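You operate a simulated robot arm through the tools that you are given. There is no shell and no other tool. Be economical: measure what you need, move in short steps, check, and stop when the job is done.

You are at the controls of a simulated robot arm. One attempt, no reset.

## Task
Pull the mushroom button out and get side A running alone in auto.
Fine: reset before you start.

It is judged by the outcome, as a careful person would: the job done as asked, and still so three seconds after it is handed in. It fails if anything else is knocked over, pushed out of place, dropped, spilled or broken.

## Robot
A 6-joint arm with a fingered hand, hanging from a carriage that runs on a rail from [-2.342, -0.009] to [0.138, 0.001] (x, y) and turns from -338 to 349 degrees about z. Base frame: it is fixed where the carriage stands at the start and does not move with it; the origin is on the floor, on the carriage's upright axis, x ahead of it, y to its left, z up. Readings come in m, degrees, newtons and seconds.
With the tool pointing down near the work surface it reaches from about 0.28 to 0.76 m from the robot's upright axis, wherever it stands. Its first joint turns from -166.0 to 166.0 degrees. Places, roughly: air valve [-0.2, 0.2, 0.9]; bobbin zero button [0.1, 0.3, 1.3]; cone zero button [0.1, 0.2, 1.2]; drain valve [-0.1, 0.3, 0.8]; jog button [0.2, 0.2, 1.1]; key [0.6, 0.2, 1.1]; lock bolt [-0.1, 0.2, 1.2]; mode switch [0.7, 0.2, 1.1]; mushroom button [0.7, 0.2, 1.3]; red isolator [-0.2, 0.2, 1.3]; regulator knob [0, 0.2, 0.9]; section dial [0.3, 0.2, 1.2]; size dial [-0.1, 0.3, 1.3]; stop button [0.7, 0.2, 1.2]; tube zero button [0.1, 0.3, 1.2]. Payload 4 kg.
Tool frame: the origin (TCP) lies between the finger pads and is the grasp point; the fingertips stand 0.029 m ahead of it; z points along the fingers, y is the line along which they close. The gripper opens to 0.1 m. The gripper's body begins 0.034 m behind the TCP. The gripper is a hand of 5 fingers: y runs from the thumb to the fingers, the wrist lies at [-0.015, -0.114, -0.189] in the tool frame, and closing takes about 1.5 s.
Orientation is told as [roll, pitch, yaw] about the base's x, y, z axes, in that order, counted from this pose: with the fingers straight down and the wrist toward the robot, the tool's x, y and z point along [0, 1, 0], [1, 0, 0] and [0, 0, -1] of the base frame.

## Interface
- The arm moves only by the tool drive_tool. Its argument "deltas" is a list that holds one entry, the list of rows, each a list of 6 numbers: the shift along the tool's x, y, z in m, then the turn, a rotation vector about the tool's x, y, z in degrees. In form: [[[x, y, z, wx, wy, wz], ...]]. A call has 1 to 12 rows; each row shifts and turns the commanded pose from where the row before left it, along the tool's axes as they then stand. "fingers" is the finger opening in m, from 0 to 0.1, set as the call begins (left out, the last holds). Each row takes 0.2 s and may step no farther than 0.05 m and 8.6 degrees from the row before; otherwise, or with a gripper value out of range, the whole call is refused. Where a pose cannot be reached the arm comes as near as it can. A force on the tool above 40 N (or 10 N above the force at the start of the call, whichever is more), or a blocked arm, ends the call early, and 0.2 s more pass. Each finger travels about 0.108 m/s and halts on what it meets, pressing with about 25 N; the grip force reading is that of the motor and also rises with nothing between the fingers. The clock runs only during rows and for 0.2 s after the last one: add rows that do not move to give the fingers time. The reply holds the time, the measured pose of the TCP, the force on the tool along the base axes, the opening and the grip force, in the units named above and with some noise, with the torque about the TCP (base axes, N m) and any sound that the robot's microphone picked up.
- Cameras (640 x 400 px; columns grow to the right, rows downward): "scene" is now at [0.2096, 0.0629, 1.7942]; the picture's right is [0.99, -0.13, 0.00], its down [-0.12, -0.88, -0.46] and it looks along [0.06, 0.45, -0.89] (base axes); focal length 215 px, centre (320, 200). "wrist" rides on the gripper at [0.066, -0.086, -0.121] in the tool frame; the picture's right is [-0.76, 0.31, -0.58], its down [-0.59, -0.70, 0.40] and it looks along [-0.28, 0.64, 0.71] (tool axes); focal length 247 px, centre (320, 200). There is no depth. A picture from a camera that has moved, and an enlarged one, comes with that camera's place and axes in the base frame and with its lens.
- capture(camera): a new picture of that camera. The clock stands still meanwhile.
- lift_body(by): slides the trunk up (or, below 0, down) by that many m; the arm and the scene camera ride with it, the base frame stays. It gives what a move gives, with no picture.
- roll_base(legs): drives the robot by 1 to 6 legs, each [ahead, left, turn to the left] in m, m and degrees, along the robot's own axes; the way and the turn of a leg run together, so that a leg with both is an arc; at most 1.5 m and 180 degrees a leg. The arm and the cameras ride along, it lands a little off, and it stops where it bumps. It keeps to its track: a leg is cut to what the track allows. It gives what a move gives.
- move_fingers(index, middle, ring, little, thumb_bend, thumb_turn): sets how far each is bent, from 0 (flat) to 100 (curled in); at 30 the hand is open as for a grip, at 70 the pads meet at the TCP. One left out holds its place. A second passes; each finger stops where it meets its share of the squeeze, and holds until it gets a number again. A gripper value or a shape takes the hand back. It gives what a move gives, with no picture; readings hold the bend of each and the force on index, middle, ring, little, thumb and palm. thumb_turn goes from beside the hand (0) to across from the fingers (100), as for a grip.
- set_grasp(shape): the hand has 5 fingers and takes this shape, open, in about a second: jaw (thumb against the fingers, like two jaws); tri (thumb and two fingers); tip (a fingertip pinch); poke (one finger out to press); point (the index stretched); flat (the hand flat); cup (the hand cupped); fist (a fist). The gripper value then closes the fingers along that shape, each until it touches; the sizes above hold for jaw. It gives what a move gives, with no picture.
- aim_head(pan, tilt): turns the head with the scene camera to pan (to the left, within 155 degrees either way) and tilt (down, from -29 to 69), counted from straight ahead of the robot. It gives what a move gives.
- inspect(camera, box): a new picture of the part [left, top, right, bottom] of that camera's present view, enlarged. The clock stands still meanwhile.
- job_done(): hands the job in; it is judged then, once.

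Work in short steps. Places have to be worked out from the pictures, the camera data and where the tool is seen: move nearer, look again, correct. Check each grasp and each placing, and mend what went wrong. You have 120 turns and 78 pictures in all, those below and enlarged ones among them. Open the gripper and draw the arm clear of the work before you hand the job in, unless the task says otherwise; then end with one line.

The tools are called after ">>>" as name(argument=value, ...) on one line, values as JSON. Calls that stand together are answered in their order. drive_tool: Moves the arm, as the interface text tells. Its arguments: {"type":"object","properties":{"deltas":{"type":"array"},"fingers":{"type":"number"}},"required":["deltas"]} The other tools are called the same way: lift_body (by) slides the trunk up or down; set_grasp (shape) gives the hand a shape; move_fingers (index, middle, ring, little, thumb_bend, thumb_turn) moves the fingers one by one; roll_base (legs) drives the base; aim_head (pan, tilt) turns the head that bears the scene camera; capture (camera) takes a picture; inspect (camera, box) takes an enlarged picture of a part of a camera's view; job_done () hands the job in.

At the start:

```text
clock: 0.0
ee_pos: [0.6169, 0.2439, 1.4302]
tool_rot: [-0.1, 0.0, 0.0]
force: [0.0, 1.1, 0.8]
moment: [0.03, 0.02, -0.03]
width: 0.0997
grip_force: 0.0
shape: jaw
bend: [30.0, 30.0, 30.0, 30.0, 30.0, 98.0]
finger forces: [0.0, 0.0, 0.1, 0.0, 0.0, 0.0]
trunk travel left (down, up): [-0.525, 0.075]
robot x, y, heading: [-0.0004, 0.0015, 0.0]
head pan, tilt: [82.3, 62.9]
```

scene: 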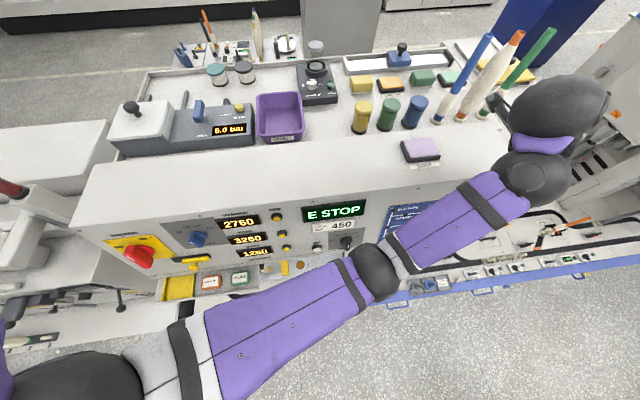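
wrist: 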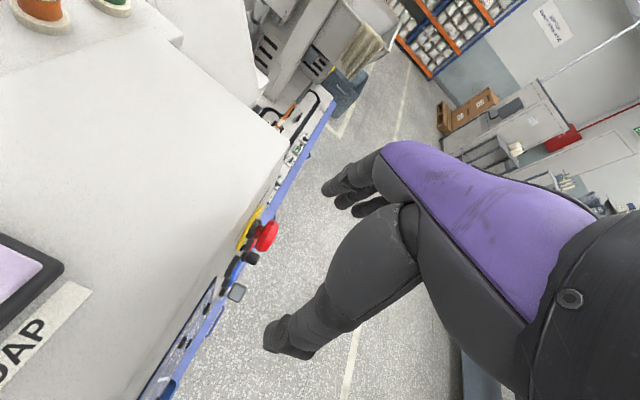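

The panel faces the robot and shows "E STOP". I'll enlarge the panel areas to read the labels.

>>> inspect(camera="scene", box=[80, 180, 400, 320])

>>> inspect(camera="wrist", box=[130, 160, 330, 400])

```text
2.00 times, centred on (240, 250) of scene
camera zoom: at [0.2096, 0.0629, 1.7942], right [0.99, -0.13, 0.0], down [-0.12, -0.88, -0.46], along [0.06, 0.45, -0.89], focal length 430 px, centre (480, 100)
```

zoom: 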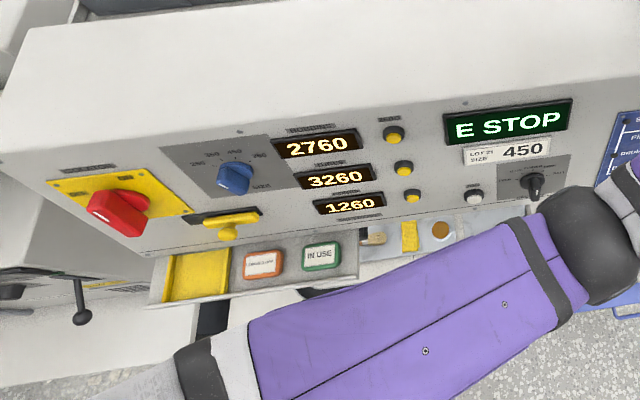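

```text
1.67 times, centred on (230, 280) of wrist
camera zoom: at [0.5313, 0.3099, 1.551], right [0.31, -0.76, 0.58], down [-0.7, -0.59, -0.4], along [0.64, -0.28, -0.71], focal length 412 px, centre (470, 67)
```

zoom: 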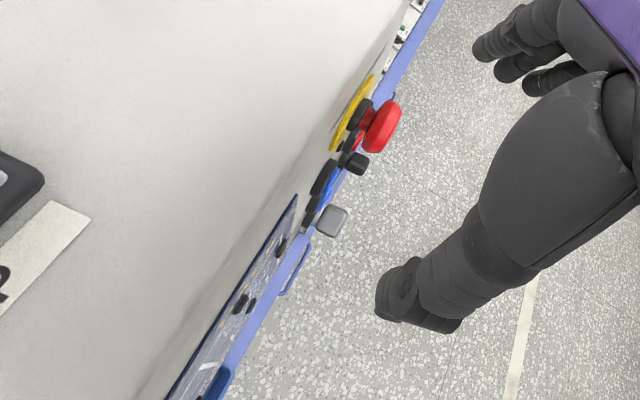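

I'll draw the hand back from the panel toward −y and then begin pitching it so the fingers point at the panel (+y).

>>> drive_tool(deltas=[[[-0.05, 0, 0, 0, 0, 0], [-0.05, 0, 0, 0, 0, 0], [-0.05, 0, 0, 0, 0, 0], [-0.05, 0, 0, 0, 0, 0], [0, 0, 0, 0, 8.5, 0], [0, 0, 0, 0, 8.5, 0], [0, 0, 0, 0, 8.5, 0], [0, 0, 0, 0, 8.5, 0], [0, 0, 0, 0, 8.5, 0], [0, 0, 0, 0, 8.5, 0]]])

>>> capture(camera="scene")

>>> capture(camera="wrist")

```text
clock: 2.2
ee_pos: [0.619, 0.1236, 1.4232]
tool_rot: [44.5, -0.4, -4.1]
force: [0.0, -0.8, 0.3]
moment: [-0.04, 0.0, -0.01]
width: 0.1
grip_force: 0.0
shape: jaw
bend: [30.0, 30.0, 30.0, 30.0, 30.0, 98.0]
finger forces: [0.0, 0.1, 0.0, 0.1, 0.0, 0.0]
out of reach, approached as far as the arm can: row 8, 9, 10
trunk travel left (down, up): [-0.525, 0.075]
robot x, y, heading: [-0.0043, -0.0005, 0.1]
head pan, tilt: [82.3, 62.9]
```

```text
73 pictures are left
camera scene: at [0.2095, 0.0628, 1.7941], right [0.99, -0.13, 0.0], down [-0.12, -0.88, -0.46], along [0.06, 0.45, -0.89], focal length 215 px, centre (320, 200)
```

scene: 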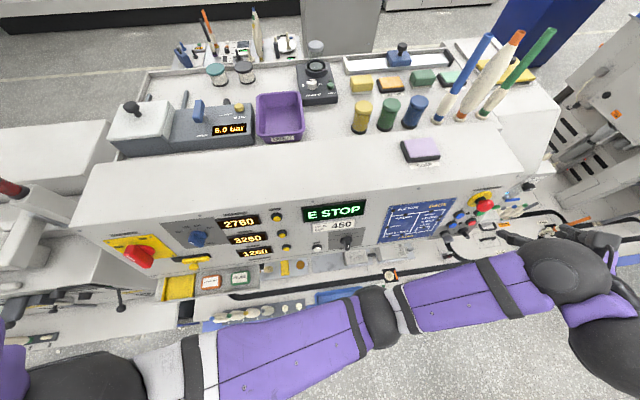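

```text
72 pictures are left
camera wrist: at [0.5308, 0.0922, 1.5558], right [0.24, -0.96, -0.12], down [-0.71, -0.09, -0.7], along [0.66, 0.25, -0.7], focal length 247 px, centre (320, 200)
```

wrist: 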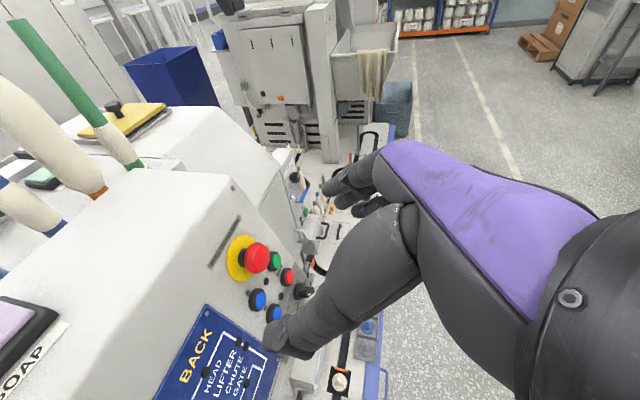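

Now the panel's right group is visible; I'll enlarge it.

>>> inspect(camera="scene", box=[370, 170, 550, 270])

>>> inspect(camera="wrist", box=[170, 200, 340, 400])

>>> inspect(camera="scene", box=[290, 190, 390, 260])

```text
3.56 times, centred on (460, 220) of scene
camera zoom: at [0.2095, 0.0628, 1.7941], right [0.99, -0.13, 0.0], down [-0.12, -0.88, -0.46], along [0.06, 0.45, -0.89], focal length 765 px, centre (-178, 129)
```

zoom: 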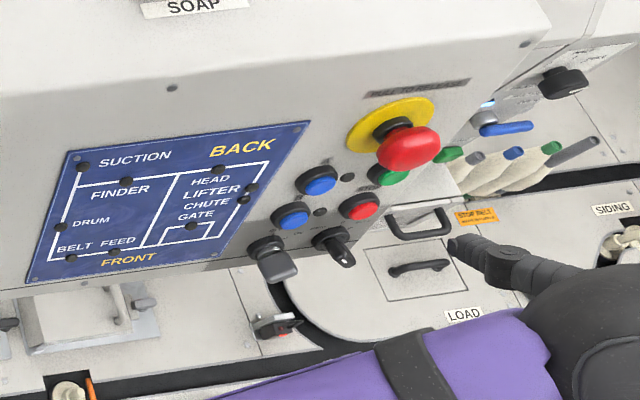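

```text
2.00 times, centred on (255, 300) of wrist
camera zoom: at [0.5308, 0.0922, 1.5558], right [0.24, -0.96, -0.12], down [-0.71, -0.09, -0.7], along [0.66, 0.25, -0.7], focal length 494 px, centre (450, 0)
```

zoom: 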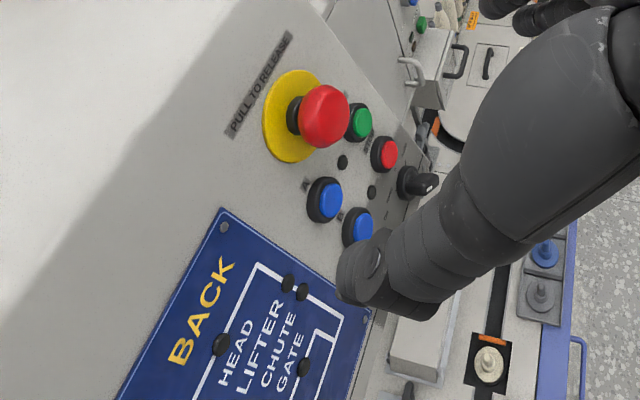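

```text
5.71 times, centred on (340, 225) of scene
camera zoom: at [0.2095, 0.0628, 1.7941], right [0.99, -0.13, 0.0], down [-0.12, -0.88, -0.46], along [0.06, 0.45, -0.89], focal length 1229 px, centre (206, 57)
```

zoom: 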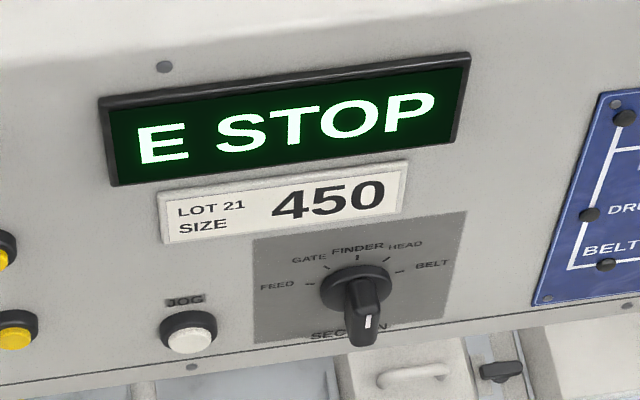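

The labels by the buttons still have to be read. The arm was at its reach limit, so I'll pull the hand toward −x, and then advance the carriage.

>>> drive_tool(deltas=[[[0, -0.05, 0, 0, 0, 0], [0, -0.05, 0, 0, 0, 0], [0, -0.05, 0, 0, 0, 0], [0, -0.03, 0, 0, 0, 0], [0, 0, 0, 0, 0, 0]]])

>>> roll_base(legs=[[0.135, 0, 0]])

>>> capture(camera="wrist")

```text
clock: 3.4
ee_pos: [0.4525, 0.1672, 1.3995]
tool_rot: [44.4, -0.6, -4.2]
force: [-0.4, 0.1, -0.2]
moment: [0.0, 0.03, 0.0]
width: 0.1
grip_force: 0.1
shape: jaw
bend: [30.0, 30.0, 30.0, 30.0, 30.0, 98.0]
finger forces: [0.0, 0.0, 0.1, 0.1, 0.1, 0.0]
out of reach, approached as far as the arm can: row 1, 2, 3, 4
trunk travel left (down, up): [-0.525, 0.075]
robot x, y, heading: [0.0011, 0.0028, -0.1]
head pan, tilt: [82.3, 62.9]
```

```text
clock: 4.7
ee_pos: [0.5851, 0.1674, 1.3989]
tool_rot: [44.4, -0.5, -4.2]
force: [-0.7, 0.1, -0.1]
moment: [0.01, 0.01, 0.02]
width: 0.0996
grip_force: 0.2
shape: jaw
bend: [30.0, 30.0, 30.0, 30.0, 30.0, 98.0]
finger forces: [0.1, 0.0, 0.0, 0.0, 0.0, 0.0]
trunk travel left (down, up): [-0.525, 0.075]
robot x, y, heading: [0.1353, -0.003, -0.0]
head pan, tilt: [82.3, 62.9]
```

```text
68 pictures are left
camera wrist: at [0.497, 0.1359, 1.5319], right [0.24, -0.96, -0.11], down [-0.71, -0.09, -0.7], along [0.67, 0.25, -0.7], focal length 247 px, centre (320, 200)
```

wrist: 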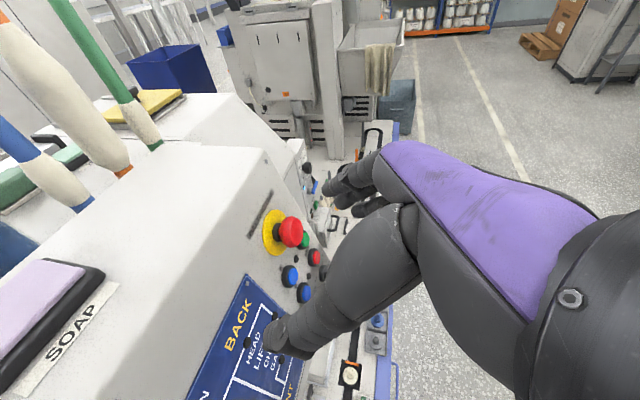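

The orientation got stuck at about 44°. I'll back off from the panel in −y and try the pitch again from this less stretched position.

>>> drive_tool(deltas=[[[-0.033, 0, -0.033, 0, 0, 0], [-0.033, 0, -0.033, 0, 0, 0], [0, 0, 0, 0, 8, 0], [0, 0, 0, 0, 8, 0], [0, 0, 0, 0, 8, 0], [0, 0, 0, 0, 0, 0]]])

>>> capture(camera="scene")

```text
clock: 6.1
ee_pos: [0.5464, 0.1861, 1.415]
tool_rot: [67.6, 0.0, -5.2]
force: [0.1, -0.1, 0.2]
moment: [-0.01, 0.02, 0.0]
width: 0.1
grip_force: 0.0
shape: jaw
bend: [30.0, 30.0, 30.0, 30.0, 30.0, 98.0]
finger forces: [0.0, 0.0, 0.0, 0.0, 0.1, 0.0]
out of reach, approached as far as the arm can: row 1, 2, 3, 4, 5
trunk travel left (down, up): [-0.525, 0.075]
robot x, y, heading: [0.1344, 0.0002, -0.1]
head pan, tilt: [82.3, 62.9]
```

```text
67 pictures are left
camera scene: at [0.3435, 0.0633, 1.7941], right [0.99, -0.14, 0.0], down [-0.12, -0.88, -0.46], along [0.06, 0.45, -0.89], focal length 215 px, centre (320, 200)
```

scene: 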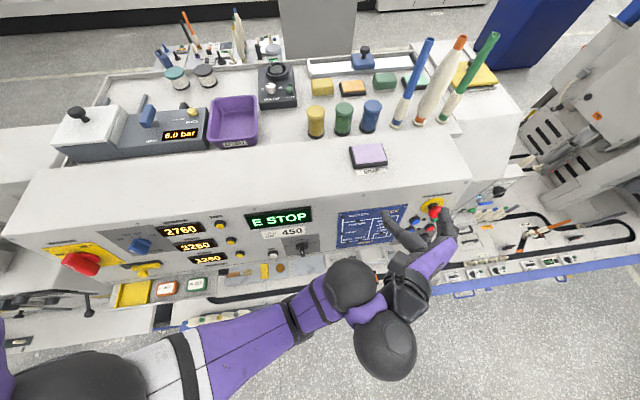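

The pitch reached 68° and the hand now faces the panel. I'll finish the rotation and see whether the pose solves here.

>>> drive_tool(deltas=[[[0, 0, 0, 0, 7.5, 0], [0, 0, 0, 0, 7.5, 0], [0, 0, 0, 0, 7.5, 0], [0, 0, 0, 0, 0, 0]]])

>>> capture(camera="wrist")

```text
clock: 7.1
ee_pos: [0.5358, 0.2104, 1.4629]
tool_rot: [79.9, 6.4, -5.9]
force: [-0.4, 0.5, 0.0]
moment: [0.04, 0.01, 0.02]
width: 0.0998
grip_force: 0.0
shape: jaw
bend: [30.0, 30.0, 30.0, 30.0, 30.0, 98.0]
finger forces: [0.1, 0.0, 0.1, 0.1, 0.1, 0.1]
out of reach, approached as far as the arm can: row 1, 2, 3
trunk travel left (down, up): [-0.525, 0.075]
robot x, y, heading: [0.1328, -0.0005, 0.0]
head pan, tilt: [82.3, 62.9]
```

```text
66 pictures are left
camera wrist: at [0.4502, 0.112, 1.5574], right [0.16, -0.72, -0.67], down [-0.74, 0.37, -0.57], along [0.66, 0.59, -0.47], focal length 247 px, centre (320, 200)
```

wrist: 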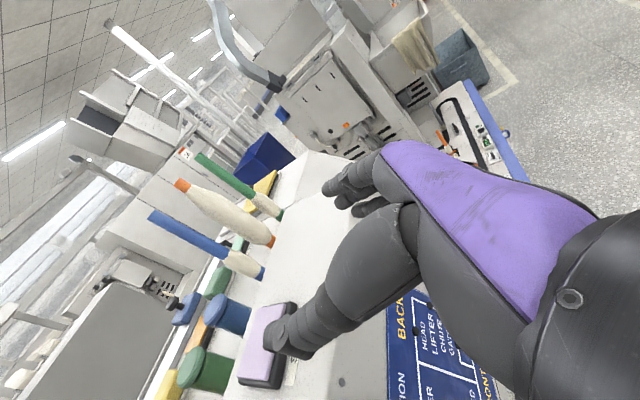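

The arm seems to want more height relative to the shoulder. I'll swing the hand away from the panel by turning the carriage right, and then lower the trunk.

>>> roll_base(legs=[[0, 0, -35]])

>>> lift_body(by=-0.2)

>>> aim_head(pan=95, tilt=40)

>>> capture(camera="scene")

```text
clock: 9.2
ee_pos: [0.5838, -0.057, 1.4612]
tool_rot: [79.9, 6.4, -40.8]
force: [0.5, -0.3, -0.5]
moment: [-0.01, 0.02, 0.0]
width: 0.1
grip_force: 0.0
shape: jaw
bend: [30.0, 30.0, 30.0, 30.0, 30.0, 98.0]
finger forces: [0.1, 0.0, 0.0, 0.0, 0.0, 0.0]
trunk travel left (down, up): [-0.525, 0.075]
robot x, y, heading: [0.1344, -0.0006, -34.7]
head pan, tilt: [82.3, 62.9]
```

```text
clock: 11.3
ee_pos: [0.5839, -0.0575, 1.262]
tool_rot: [79.9, 6.4, -40.8]
force: [0.1, -0.4, 0.0]
moment: [0.02, 0.0, 0.0]
width: 0.1001
grip_force: 0.1
shape: jaw
bend: [30.0, 30.0, 30.0, 30.0, 30.0, 98.0]
finger forces: [0.1, 0.0, 0.1, 0.1, 0.1, 0.0]
trunk travel left (down, up): [-0.325, 0.275]
robot x, y, heading: [0.1328, -0.0042, -34.6]
head pan, tilt: [82.3, 62.9]
```

```text
clock: 12.2
ee_pos: [0.584, -0.0575, 1.2623]
tool_rot: [79.9, 6.5, -40.8]
force: [-0.3, -0.3, 0.1]
moment: [0.02, -0.02, 0.02]
width: 0.0999
grip_force: 0.1
shape: jaw
bend: [30.0, 30.0, 30.0, 30.0, 30.0, 98.0]
finger forces: [0.1, 0.0, 0.1, 0.1, 0.0, 0.0]
trunk travel left (down, up): [-0.325, 0.275]
robot x, y, heading: [0.1355, 0.0, -34.7]
head pan, tilt: [95.0, 40.0]
```

```text
65 pictures are left
camera scene: at [0.3413, -0.0401, 1.6241], right [0.87, -0.5, 0.0], down [-0.32, -0.56, -0.77], along [0.38, 0.66, -0.64], focal length 215 px, centre (320, 200)
```

scene: 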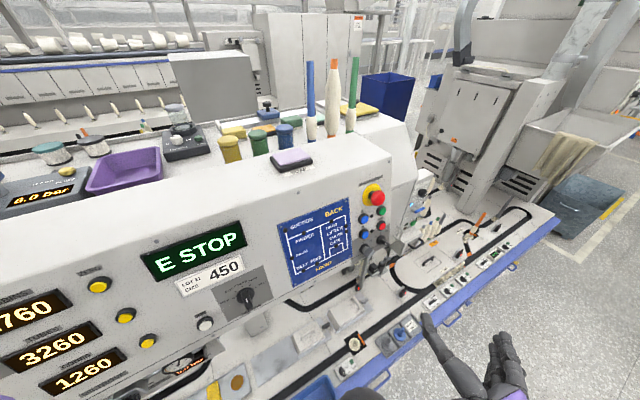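

Now the panel is in clear view. I'll enlarge both groups to read the labels.

>>> inspect(camera="scene", box=[340, 175, 412, 280])

>>> inspect(camera="scene", box=[180, 210, 300, 340])

```text
3.81 times, centred on (376, 228) of scene
camera zoom: at [0.3413, -0.0401, 1.6241], right [0.87, -0.5, 0.0], down [-0.32, -0.56, -0.77], along [0.38, 0.66, -0.64], focal length 819 px, centre (107, 95)
```

zoom: 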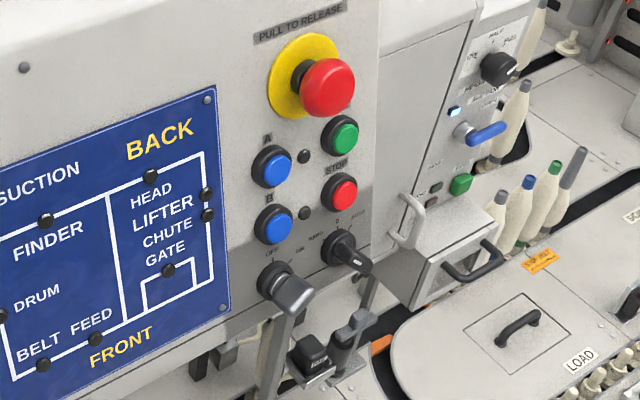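

```text
3.08 times, centred on (240, 275) of scene
camera zoom: at [0.3413, -0.0401, 1.6241], right [0.87, -0.5, 0.0], down [-0.32, -0.56, -0.77], along [0.38, 0.66, -0.64], focal length 662 px, centre (566, -31)
```

zoom: 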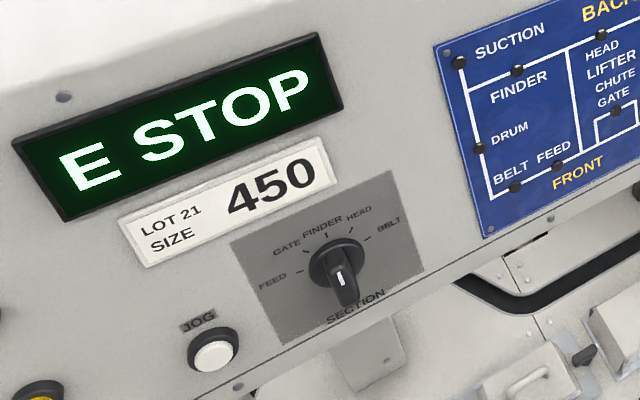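

Triangulating two views puts the panel at about y = 0.267 + 0.22·(z − 1.282), tilted 12° back. The mushroom plate is near (0.668, 0.267, 1.28), A (0.64, 0.253, 1.22), green (0.70, 0.253, 1.22), STOP (0.707, 0.242, 1.17), key (0.647, 0.23, 1.113) and mode (0.706, 0.23, 1.113). I'll yaw the hand back to face the panel, still at a safe distance.

>>> drive_tool(deltas=[[[0, 0, 0, 8, 0, 0], [0, 0, 0, 8, 0, 0], [0, 0, 0, 8, 0, 0], [0, 0, 0, 8, 0, 0], [0, 0, 0, 8, 0, 0], [0, 0, 0, 0, 0, 0]]])

```text
clock: 13.6
ee_pos: [0.5299, 0.2352, 1.2822]
tool_rot: [86.0, 11.5, -2.4]
force: [0.5, 0.1, 0.3]
moment: [-0.01, -0.01, -0.02]
width: 0.1001
grip_force: 0.1
shape: jaw
bend: [30.0, 30.0, 30.0, 30.0, 30.0, 98.0]
finger forces: [0.0, 0.0, 0.0, 0.0, 0.1, 0.1]
out of reach, approached as far as the arm can: row 1, 2, 3, 4, 5
trunk travel left (down, up): [-0.325, 0.275]
robot x, y, heading: [0.1323, 0.0001, -35.0]
head pan, tilt: [95.0, 40.0]
```

The arm drifts because the pose isn't solvable that near the rail. I'll look at the arm's present shape before going on.

>>> aim_head(pan=60, tilt=65)

>>> capture(camera="scene")

```text
clock: 14.6
ee_pos: [0.53, 0.2346, 1.2847]
tool_rot: [85.9, 11.4, -2.4]
force: [-0.4, 0.1, -0.2]
moment: [0.03, -0.02, 0.01]
width: 0.0998
grip_force: 0.0
shape: jaw
bend: [30.0, 30.0, 30.0, 30.0, 30.0, 98.0]
finger forces: [0.1, 0.1, 0.1, 0.0, 0.0, 0.0]
trunk travel left (down, up): [-0.325, 0.275]
robot x, y, heading: [0.1308, 0.0018, -34.9]
head pan, tilt: [60.0, 65.0]
```

```text
62 pictures are left
camera scene: at [0.3539, -0.088, 1.5919], right [0.42, -0.91, 0.0], down [-0.82, -0.38, -0.42], along [0.38, 0.18, -0.91], focal length 215 px, centre (320, 200)
```

scene: 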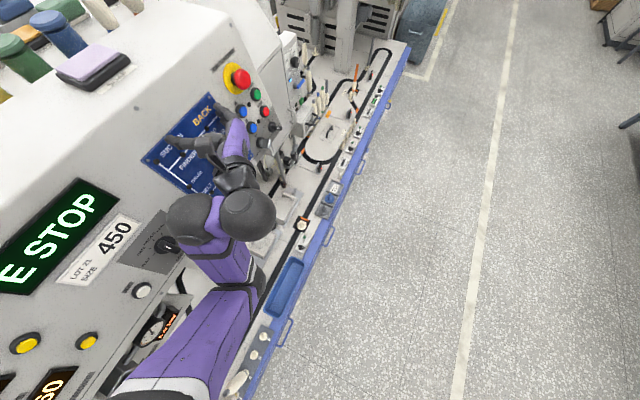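

The arm is UR-like and its wrist is close to the panel. I'll try moving the hand right (+x) and slightly back, keeping the orientation, to see whether it becomes reachable.

>>> drive_tool(deltas=[[[0, 0.02, -0.03, 0, 0, 0], [0, 0.03, -0.03, 0, 0, 0], [0, 0.04, 0, 0, 0, 0], [0, 0.04, 0, 0, 0, 0], [0, 0, 0, 0, 0, 0]]])

```text
clock: 15.4
ee_pos: [0.5418, 0.2455, 1.2962]
tool_rot: [85.9, 11.3, -2.0]
force: [-3.9, -16.0, 3.0]
moment: [-0.34, -0.12, -0.88]
width: 0.0989
grip_force: 0.0
shape: jaw
bend: [30.0, 30.0, 30.0, 30.0, 30.0, 98.0]
finger forces: [0.0, 15.5, 0.5, 0.0, 0.0, 0.0]
out of reach, approached as far as the arm can: row 1, 2, 3, 4
trunk travel left (down, up): [-0.325, 0.275]
robot x, y, heading: [0.1334, -0.0017, -35.0]
head pan, tilt: [60.0, 65.0]
stopped in row 4: the force on the tool passed its limit at 43 N (the readings are from after the stop); the commanded pose is now the measured one
```

The middle finger touched the map plate; nothing looks moved. I'll swing the arm away from the machine, into the free aisle, to find an arm posture in which the hand can point sideways.

>>> roll_base(legs=[[0, 0, -70]])

>>> aim_head(pan=30, tilt=55)

>>> capture(camera="scene")

```text
clock: 18.9
ee_pos: [0.5053, -0.3005, 1.2972]
tool_rot: [86.1, 11.4, -71.9]
force: [0.1, -0.1, 0.3]
moment: [-0.01, 0.03, -0.01]
width: 0.1001
grip_force: 0.1
shape: jaw
bend: [30.0, 30.0, 30.0, 30.0, 30.0, 98.0]
finger forces: [0.1, 0.0, 0.0, 0.1, 0.0, 0.1]
trunk travel left (down, up): [-0.325, 0.275]
robot x, y, heading: [0.1375, 0.0011, -105.4]
head pan, tilt: [60.0, 65.0]
```

```text
clock: 19.8
ee_pos: [0.5052, -0.3001, 1.297]
tool_rot: [86.0, 11.4, -71.9]
force: [0.5, -0.5, 0.5]
moment: [0.0, -0.02, -0.02]
width: 0.0996
grip_force: 0.1
shape: jaw
bend: [30.0, 30.0, 30.0, 30.0, 30.0, 98.0]
finger forces: [0.0, 0.0, 0.0, 0.0, 0.0, 0.1]
trunk travel left (down, up): [-0.325, 0.275]
robot x, y, heading: [0.1323, -0.0056, -105.4]
head pan, tilt: [30.0, 55.0]
```

```text
61 pictures are left
camera scene: at [0.1005, -0.2619, 1.6035], right [-0.97, -0.26, 0.0], down [-0.21, 0.79, -0.57], along [0.15, -0.55, -0.82], focal length 215 px, centre (320, 200)
```

scene: 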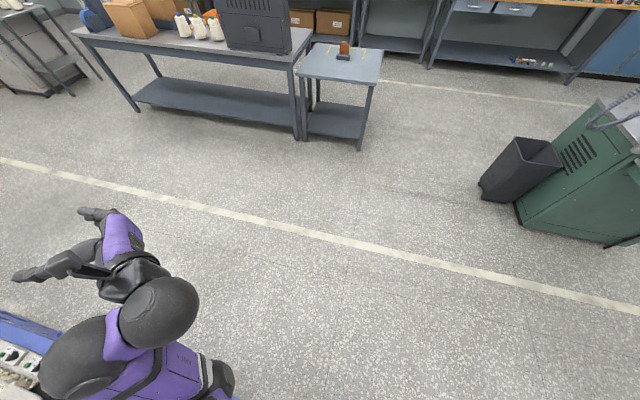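

There's free space here. I'll test extending sideways along tool y with the same orientation, as the panel pose needs.

>>> drive_tool(deltas=[[[0, 0.04, 0, 0, -4, 0], [0, 0.04, 0, 0, -4, 0], [0, 0.04, 0, 0, 0, 0], [0, 0.02, 0, 0, 0, 0], [0, 0, 0, 0, 0, 0]]])

>>> lift_body(by=0.2)

>>> drive_tool(deltas=[[[-0.05, 0, 0, 0, 0, 0], [-0.05, 0, 0, 0, 0, 0], [-0.05, 0, 0, 0, 0, 0], [-0.05, 0, 0, 0, 0, 0], [0, 0, 0, 0, 0, 0]]])

```text
clock: 21.0
ee_pos: [0.5608, -0.3639, 1.3092]
tool_rot: [77.6, 11.3, -72.5]
force: [0.4, 0.2, 0.9]
moment: [0.04, 0.0, 0.0]
width: 0.0998
grip_force: 0.0
shape: jaw
bend: [30.0, 30.0, 30.0, 30.0, 30.0, 98.0]
finger forces: [0.1, 0.0, 0.1, 0.1, 0.1, 0.0]
out of reach, approached as far as the arm can: row 1, 2, 3, 4
trunk travel left (down, up): [-0.325, 0.275]
robot x, y, heading: [0.1343, 0.001, -105.6]
head pan, tilt: [30.0, 55.0]
```

```text
clock: 23.2
ee_pos: [0.5611, -0.3635, 1.5075]
tool_rot: [77.8, 11.3, -72.7]
force: [0.0, -0.2, -0.6]
moment: [-0.02, 0.02, 0.04]
width: 0.1
grip_force: 0.0
shape: jaw
bend: [30.0, 30.0, 30.0, 30.0, 30.0, 98.0]
finger forces: [0.0, 0.1, 0.0, 0.0, 0.0, 0.1]
trunk travel left (down, up): [-0.525, 0.075]
robot x, y, heading: [0.1333, 0.0015, -105.4]
head pan, tilt: [30.0, 55.0]
```

```text
clock: 24.4
ee_pos: [0.4749, -0.2837, 1.4187]
tool_rot: [77.1, 11.7, -73.0]
force: [0.3, -0.5, -0.6]
moment: [-0.01, 0.0, 0.03]
width: 0.1
grip_force: 0.1
shape: jaw
bend: [30.0, 30.0, 30.0, 30.0, 30.0, 98.0]
finger forces: [0.0, 0.0, 0.1, 0.0, 0.0, 0.1]
out of reach, approached as far as the arm can: row 1, 2, 3, 4
trunk travel left (down, up): [-0.525, 0.075]
robot x, y, heading: [0.1328, 0.0051, -105.4]
head pan, tilt: [30.0, 55.0]
```

The orientation holds; the limit is one joint, and about 12–20° of yaw away from perpendicular should satisfy it, which is fine for pressing and pulling. I'll turn the carriage so that the hand stands off the panel at roughly yaw −22, and lower the trunk by 0.1.

>>> roll_base(legs=[[0, 0, 51]])

>>> lift_body(by=-0.1)

>>> aim_head(pan=120, tilt=45)

>>> capture(camera="scene")

>>> capture(camera="wrist")

```text
clock: 27.1
ee_pos: [0.5686, 0.0859, 1.4183]
tool_rot: [77.0, 11.7, -22.1]
force: [-1.0, -0.4, -0.2]
moment: [-0.02, -0.01, -0.01]
width: 0.0998
grip_force: 0.0
shape: jaw
bend: [30.0, 30.0, 30.0, 30.0, 30.0, 98.0]
finger forces: [0.0, 0.1, 0.0, 0.0, 0.0, 0.0]
trunk travel left (down, up): [-0.525, 0.075]
robot x, y, heading: [0.1317, 0.0001, -54.8]
head pan, tilt: [30.0, 55.0]
```

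```text
clock: 28.4
ee_pos: [0.5688, 0.0848, 1.3195]
tool_rot: [77.2, 11.7, -22.1]
force: [-0.7, 0.1, 0.3]
moment: [-0.02, 0.01, 0.0]
width: 0.1
grip_force: 0.1
shape: jaw
bend: [30.0, 30.0, 30.0, 30.0, 30.0, 98.0]
finger forces: [0.1, 0.1, 0.1, 0.0, 0.1, 0.0]
trunk travel left (down, up): [-0.425, 0.175]
robot x, y, heading: [0.1358, 0.0008, -54.1]
head pan, tilt: [30.0, 55.0]
```

```text
clock: 30.1
ee_pos: [0.569, 0.0854, 1.3188]
tool_rot: [77.1, 11.7, -22.2]
force: [-0.4, 0.4, 0.0]
moment: [0.03, 0.0, 0.0]
width: 0.0999
grip_force: 0.1
shape: jaw
bend: [30.0, 30.0, 30.0, 30.0, 30.0, 98.0]
finger forces: [0.0, 0.0, 0.0, 0.0, 0.0, 0.0]
trunk travel left (down, up): [-0.425, 0.175]
robot x, y, heading: [0.1334, 0.0038, -54.3]
head pan, tilt: [120.0, 45.0]
```

```text
60 pictures are left
camera scene: at [0.2848, -0.0878, 1.7169], right [0.91, -0.41, 0.0], down [-0.29, -0.64, -0.71], along [0.29, 0.64, -0.71], focal length 215 px, centre (320, 200)
```

scene: 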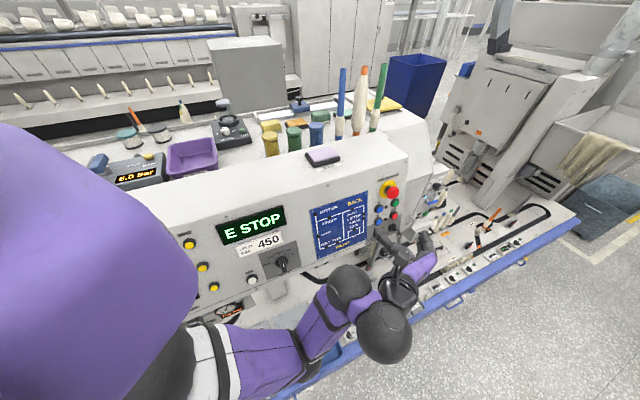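

```text
59 pictures are left
camera wrist: at [0.4702, 0.0143, 1.4257], right [-0.11, -0.74, -0.66], down [-0.67, 0.55, -0.51], along [0.74, 0.38, -0.56], focal length 247 px, centre (320, 200)
```

wrist: 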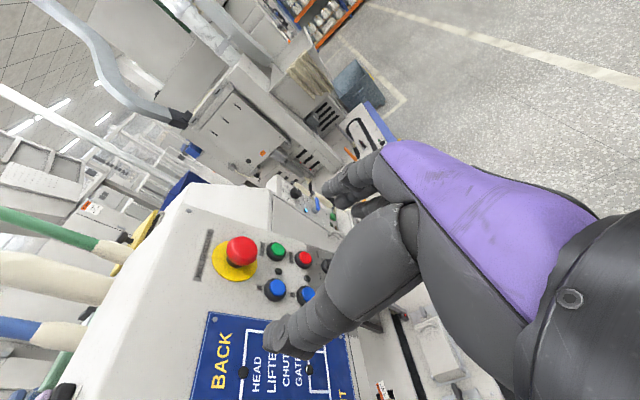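

Excellent view of the buttons. I'll enlarge to read the labels.

>>> inspect(camera="wrist", box=[200, 220, 350, 320])

>>> inspect(camera="scene", box=[360, 170, 430, 250])

```text
4.00 times, centred on (275, 270) of wrist
camera zoom: at [0.4702, 0.0143, 1.4257], right [-0.11, -0.74, -0.66], down [-0.67, 0.55, -0.51], along [0.74, 0.38, -0.56], focal length 988 px, centre (500, -80)
```

zoom: 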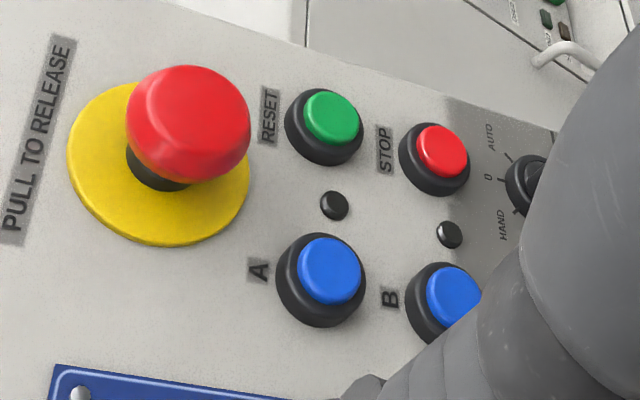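

```text
5.00 times, centred on (395, 210) of scene
camera zoom: at [0.2848, -0.0878, 1.7169], right [0.91, -0.41, 0.0], down [-0.29, -0.64, -0.71], along [0.29, 0.64, -0.71], focal length 1076 px, centre (-55, 150)
```

zoom: 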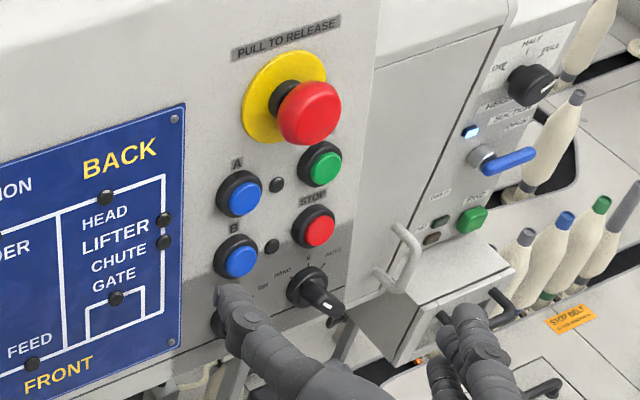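

Labels: green = RESET, red = STOP, blue A and B with lamps, key OFF/ON, mode HAND/0/AUTO. The mushroom head is about 39 mm wide at (0.668, 0.24, 1.287). I'll take the tri shape so as not to touch neighbouring buttons, level the hand and move partway to pre-grasp.

>>> set_grasp(shape="tri")

>>> drive_tool(deltas=[[[0, 0.02, 0, 0, 0, -6], [0, 0.02, 0, 0, 0, -5.5], [0.005, 0.02, 0.03, 0, 0, 0], [0, 0, 0.03, 0, 0, 0], [0, 0, 0, 0, 0, 0]]])

>>> capture(camera="wrist")

>>> inspect(camera="scene", box=[340, 160, 460, 300])

```text
clock: 31.0
ee_pos: [0.5684, 0.0842, 1.3185]
tool_rot: [77.1, 11.7, -22.0]
force: [0.3, 0.1, -0.1]
moment: [0.0, -0.03, 0.0]
width: 0.0999
grip_force: 0.1
shape: tri
bend: [30.0, 30.0, 99.0, 99.0, 30.0, 98.0]
finger forces: [0.0, 0.1, 0.0, 0.1, 0.0, 0.0]
trunk travel left (down, up): [-0.425, 0.175]
robot x, y, heading: [0.1354, 0.0023, -54.6]
head pan, tilt: [120.0, 45.0]
```

```text
clock: 32.2
ee_pos: [0.5982, 0.1436, 1.382]
tool_rot: [77.2, 0.6, -19.5]
force: [-0.3, -0.5, 0.6]
moment: [0.02, -0.02, -0.01]
width: 0.0996
grip_force: 0.0
shape: tri
bend: [30.0, 30.0, 99.0, 99.0, 30.0, 98.0]
finger forces: [0.0, 0.0, 0.0, 0.0, 0.1, 0.1]
out of reach, approached as far as the arm can: row 1, 2, 3, 4
trunk travel left (down, up): [-0.425, 0.175]
robot x, y, heading: [0.1323, 0.0025, -54.3]
head pan, tilt: [120.0, 45.0]
```

```text
56 pictures are left
camera wrist: at [0.4843, 0.074, 1.4735], right [0.04, -0.79, -0.61], down [-0.58, 0.48, -0.65], along [0.81, 0.38, -0.44], focal length 247 px, centre (320, 200)
```

wrist: 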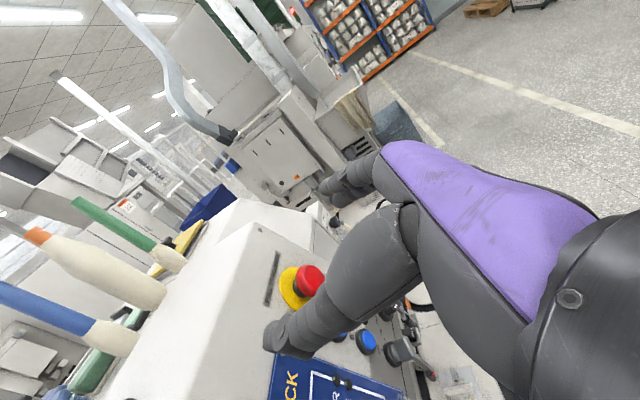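

```text
2.86 times, centred on (400, 230) of scene
camera zoom: at [0.2847, -0.0878, 1.7169], right [0.91, -0.41, 0.0], down [-0.29, -0.64, -0.71], along [0.29, 0.64, -0.71], focal length 615 px, centre (91, 114)
```

zoom: 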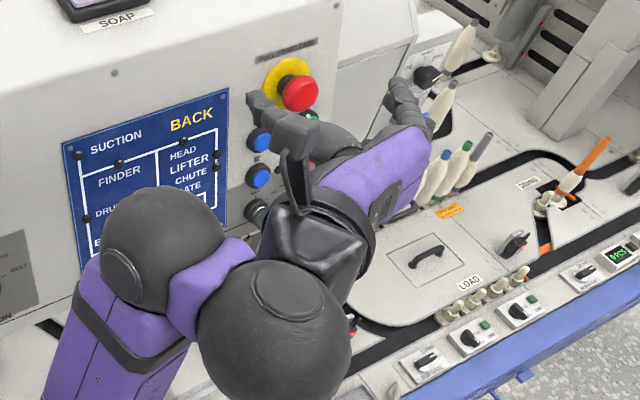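

The arm wants about 9 cm more height relative to the trunk, so lowering the trunk fits. First I'll check that the elbow has clearance below.

>>> aim_head(pan=110, tilt=69)

>>> capture(camera="scene")

```text
clock: 33.0
ee_pos: [0.5966, 0.1425, 1.3811]
tool_rot: [77.1, 0.6, -19.6]
force: [-0.2, 0.2, -0.2]
moment: [0.0, 0.01, -0.02]
width: 0.0998
grip_force: 0.1
shape: tri
bend: [30.0, 30.0, 99.0, 99.0, 30.0, 98.0]
finger forces: [0.0, 0.0, 0.1, 0.0, 0.0, 0.0]
trunk travel left (down, up): [-0.425, 0.175]
robot x, y, heading: [0.1339, 0.004, -54.5]
head pan, tilt: [110.0, 68.8]
```

```text
54 pictures are left
camera scene: at [0.2828, -0.1157, 1.6881], right [0.83, -0.56, 0.0], down [-0.53, -0.77, -0.36], along [0.2, 0.3, -0.93], focal length 215 px, centre (320, 200)
```

scene: 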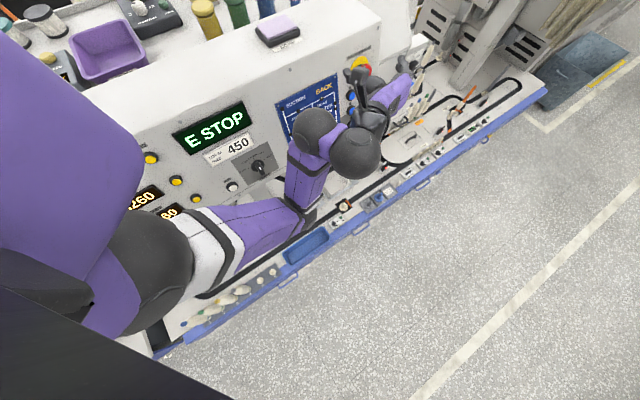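

The elbow (lowest point) hovers at roughly z≈1.15, over the shelf at about 0.95. Lowering 9 cm looks safe.

>>> lift_body(by=-0.09)

>>> aim_head(pan=115, tilt=50)

>>> capture(camera="scene")

>>> capture(camera="wrist")

```text
clock: 34.3
ee_pos: [0.5981, 0.1425, 1.2913]
tool_rot: [77.1, 0.6, -19.6]
force: [0.2, -0.8, -0.2]
moment: [0.01, 0.04, -0.03]
width: 0.1001
grip_force: 0.0
shape: tri
bend: [30.0, 30.0, 99.0, 99.0, 30.0, 98.0]
finger forces: [0.0, 0.0, 0.0, 0.0, 0.0, 0.0]
trunk travel left (down, up): [-0.335, 0.265]
robot x, y, heading: [0.1339, 0.0018, -54.3]
head pan, tilt: [110.0, 68.8]
```

```text
clock: 35.1
ee_pos: [0.5986, 0.1422, 1.2923]
tool_rot: [77.0, 0.6, -19.5]
force: [0.3, 0.1, 0.5]
moment: [0.02, 0.0, -0.01]
width: 0.0998
grip_force: 0.1
shape: tri
bend: [30.0, 30.0, 99.0, 99.0, 30.0, 98.0]
finger forces: [0.0, 0.0, 0.0, 0.0, 0.1, 0.0]
trunk travel left (down, up): [-0.335, 0.265]
robot x, y, heading: [0.1346, -0.0022, -54.2]
head pan, tilt: [115.0, 50.0]
```

```text
53 pictures are left
camera scene: at [0.289, -0.0948, 1.6199], right [0.87, -0.49, 0.0], down [-0.38, -0.67, -0.64], along [0.32, 0.56, -0.77], focal length 215 px, centre (320, 200)
```

scene: 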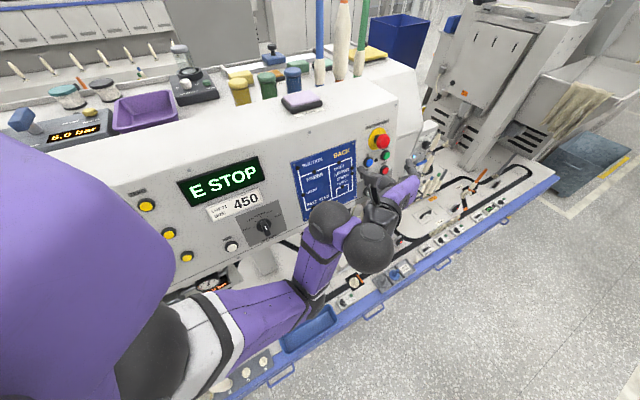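

```text
52 pictures are left
camera wrist: at [0.4843, 0.0737, 1.3834], right [0.04, -0.79, -0.61], down [-0.58, 0.48, -0.65], along [0.81, 0.38, -0.44], focal length 247 px, centre (320, 200)
```

wrist: 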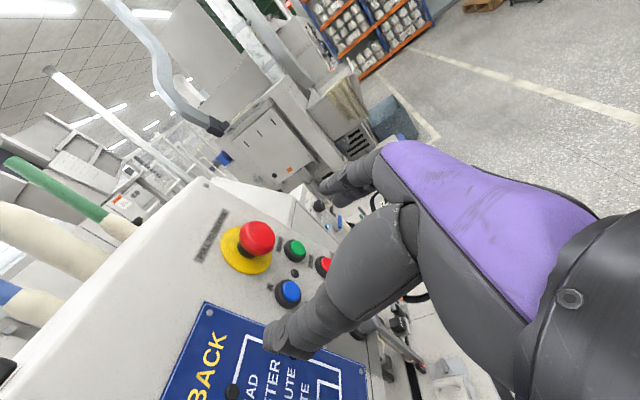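

Now at the right height (z 1.29). I'll move to the pre-grasp about 7 cm in front of the mushroom.

>>> drive_tool(deltas=[[[0.006, 0.03, 0.014, 0, 0, 0], [0.006, 0.028, 0.014, 0, 0, 0], [0.006, 0, 0.014, 0, 0, 0], [0, 0, 0, 0, 0, 0]]])

>>> capture(camera="wrist")

>>> inspect(camera="scene", box=[340, 110, 460, 230])

```text
clock: 36.1
ee_pos: [0.6445, 0.166, 1.3262]
tool_rot: [76.8, 1.0, -19.7]
force: [-0.2, 0.3, -0.3]
moment: [0.0, 0.0, 0.03]
width: 0.1001
grip_force: 0.1
shape: tri
bend: [30.0, 30.0, 99.0, 99.0, 30.0, 98.0]
finger forces: [0.0, 0.0, 0.1, 0.0, 0.0, 0.1]
out of reach, approached as far as the arm can: row 1, 2
trunk travel left (down, up): [-0.335, 0.265]
robot x, y, heading: [0.1336, 0.0015, -54.6]
head pan, tilt: [115.0, 50.0]
```

```text
51 pictures are left
camera wrist: at [0.5308, 0.098, 1.4187], right [0.03, -0.79, -0.61], down [-0.59, 0.48, -0.65], along [0.81, 0.38, -0.45], focal length 247 px, centre (320, 200)
```

wrist: 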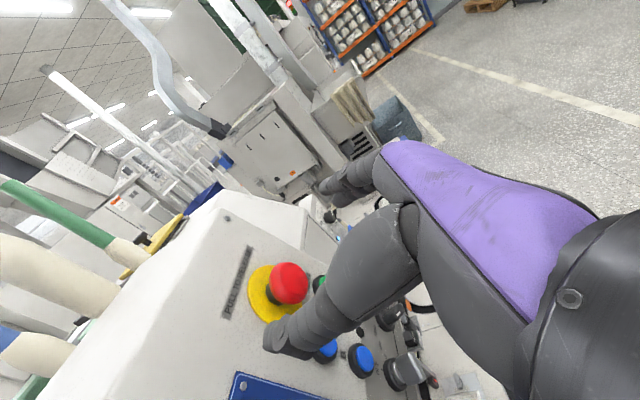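

```text
3.33 times, centred on (400, 170) of scene
camera zoom: at [0.2889, -0.0947, 1.62], right [0.87, -0.49, 0.0], down [-0.38, -0.67, -0.64], along [0.32, 0.56, -0.77], focal length 717 px, centre (53, 300)
```

zoom: 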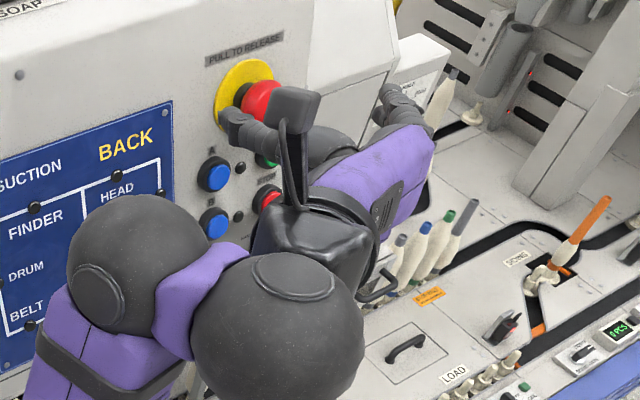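

Thumb left and fingers right are straddling nicely, but the hand is about 3 cm high and 2 cm left. I'll correct while easing in.

>>> drive_tool(deltas=[[[-0.011, 0.007, 0.018, 0, 0, 0], [-0.011, 0.007, 0.018, 0, 0, 0], [0, 0, 0, 0, 0, 0]]])

>>> inspect(camera="wrist", box=[200, 200, 400, 400])

>>> inspect(camera="scene", box=[340, 110, 460, 230])

```text
clock: 36.9
ee_pos: [0.641, 0.1886, 1.3247]
tool_rot: [76.8, 0.8, -19.7]
force: [-0.1, 1.1, -0.4]
moment: [-0.01, -0.02, -0.02]
width: 0.0998
grip_force: 0.0
shape: tri
bend: [30.0, 30.0, 99.0, 99.0, 30.0, 98.0]
finger forces: [0.1, 0.1, 0.1, 0.0, 0.1, 0.2]
out of reach, approached as far as the arm can: row 1, 2
trunk travel left (down, up): [-0.335, 0.265]
robot x, y, heading: [0.1361, 0.0026, -54.4]
head pan, tilt: [115.0, 50.0]
```

```text
2.00 times, centred on (300, 300) of wrist
camera zoom: at [0.5272, 0.1196, 1.4169], right [0.03, -0.79, -0.61], down [-0.58, 0.48, -0.65], along [0.81, 0.38, -0.45], focal length 494 px, centre (360, 0)
```

zoom: 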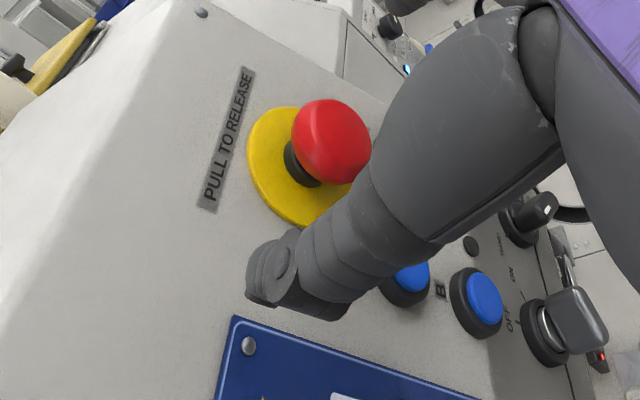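

```text
3.33 times, centred on (400, 170) of scene
camera zoom: at [0.2889, -0.0947, 1.62], right [0.87, -0.49, 0.0], down [-0.38, -0.67, -0.64], along [0.32, 0.56, -0.77], focal length 717 px, centre (53, 300)
```

zoom: 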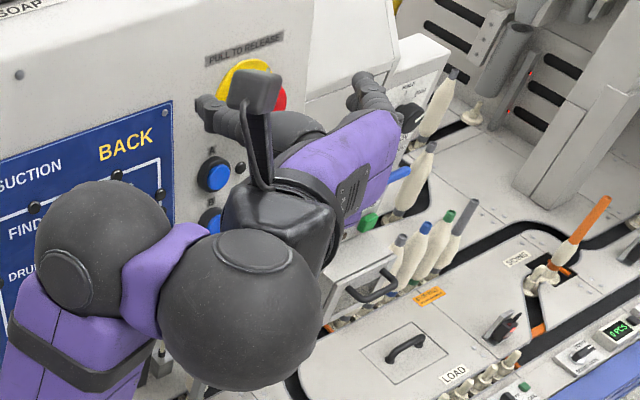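

I'm still on the joint limit, so I'll turn the carriage right 7° (it backs the hand off and adds yaw slack) and lower the trunk 6 cm.

>>> roll_base(legs=[[0, 0, -7]])

>>> lift_body(by=-0.06)

>>> drive_tool(deltas=[[[0.01, 0.01, 0, 0, 0, 0], [0.01, 0.01, 0.01, 0, 0, 0], [0.005, 0, 0.01, 0, 0, 0], [0, 0, 0, 0, 0, 0]]])

>>> capture(camera="scene")

```text
clock: 37.9
ee_pos: [0.6603, 0.126, 1.3241]
tool_rot: [77.0, 0.8, -26.6]
force: [0.8, 0.0, 0.4]
moment: [-0.02, -0.01, 0.01]
width: 0.0995
grip_force: 0.0
shape: tri
bend: [30.0, 30.0, 99.0, 99.0, 30.0, 98.0]
finger forces: [0.0, 0.0, 0.0, 0.0, 0.0, 0.1]
trunk travel left (down, up): [-0.335, 0.265]
robot x, y, heading: [0.1343, 0.0011, -61.3]
head pan, tilt: [115.0, 50.0]
```

```text
clock: 38.9
ee_pos: [0.659, 0.1263, 1.2645]
tool_rot: [77.0, 0.8, -26.5]
force: [-0.1, 0.8, -0.2]
moment: [-0.03, -0.01, 0.0]
width: 0.0995
grip_force: 0.1
shape: tri
bend: [30.0, 30.0, 99.0, 99.0, 30.0, 98.0]
finger forces: [0.0, 0.1, 0.1, 0.1, 0.1, 0.1]
trunk travel left (down, up): [-0.275, 0.325]
robot x, y, heading: [0.1365, -0.0002, -61.3]
head pan, tilt: [115.0, 50.0]
```

```text
clock: 39.9
ee_pos: [0.6857, 0.1405, 1.2874]
tool_rot: [76.7, 1.0, -26.5]
force: [-0.3, 0.0, 0.9]
moment: [0.0, 0.01, -0.01]
width: 0.0997
grip_force: 0.0
shape: tri
bend: [30.0, 30.0, 99.0, 99.0, 30.0, 98.0]
finger forces: [0.0, 0.1, 0.0, 0.0, 0.0, 0.1]
out of reach, approached as far as the arm can: row 2
trunk travel left (down, up): [-0.275, 0.325]
robot x, y, heading: [0.1304, -0.0006, -61.5]
head pan, tilt: [115.0, 50.0]
```

```text
47 pictures are left
camera scene: at [0.2765, -0.1124, 1.56], right [0.81, -0.59, 0.0], down [-0.45, -0.62, -0.64], along [0.38, 0.52, -0.77], focal length 215 px, centre (320, 200)
```

scene: 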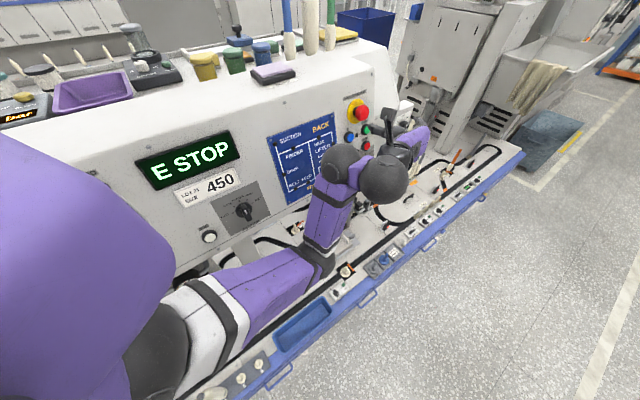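

I'm close to reachable with plenty of slack toward the panel. I'll approach the mushroom partway (to y≈0.19), then look.

>>> drive_tool(deltas=[[[0.005, -0.015, 0.02, 0, 0, 0], [0.005, -0.015, 0.02, 0, 0, 0], [0, 0, 0, 0, 0, 0]]])

>>> inspect(camera="wrist", box=[200, 200, 400, 400])

>>> inspect(camera="scene", box=[310, 70, 450, 200])

```text
clock: 40.7
ee_pos: [0.6777, 0.1906, 1.287]
tool_rot: [76.9, 0.8, -26.5]
force: [-0.5, -0.7, 0.2]
moment: [-0.01, 0.02, 0.0]
width: 0.0998
grip_force: 0.1
shape: tri
bend: [30.0, 30.0, 99.0, 99.0, 30.0, 98.0]
finger forces: [0.0, 0.0, 0.0, 0.1, 0.0, 0.0]
trunk travel left (down, up): [-0.275, 0.325]
robot x, y, heading: [0.1348, 0.0032, -60.9]
head pan, tilt: [115.0, 50.0]
```

```text
2.00 times, centred on (300, 300) of wrist
camera zoom: at [0.5565, 0.1361, 1.3793], right [-0.06, -0.79, -0.61], down [-0.52, 0.55, -0.65], along [0.85, 0.28, -0.45], focal length 494 px, centre (360, 0)
```

zoom: 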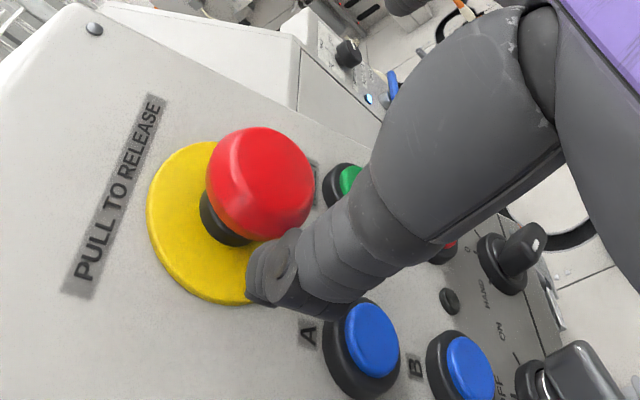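

```text
3.08 times, centred on (380, 135) of scene
camera zoom: at [0.2765, -0.1123, 1.56], right [0.81, -0.59, 0.0], down [-0.45, -0.62, -0.64], along [0.38, 0.52, -0.77], focal length 662 px, centre (135, 400)
```

zoom: 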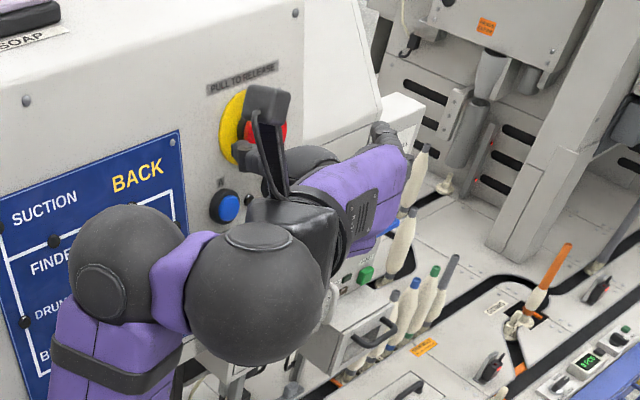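

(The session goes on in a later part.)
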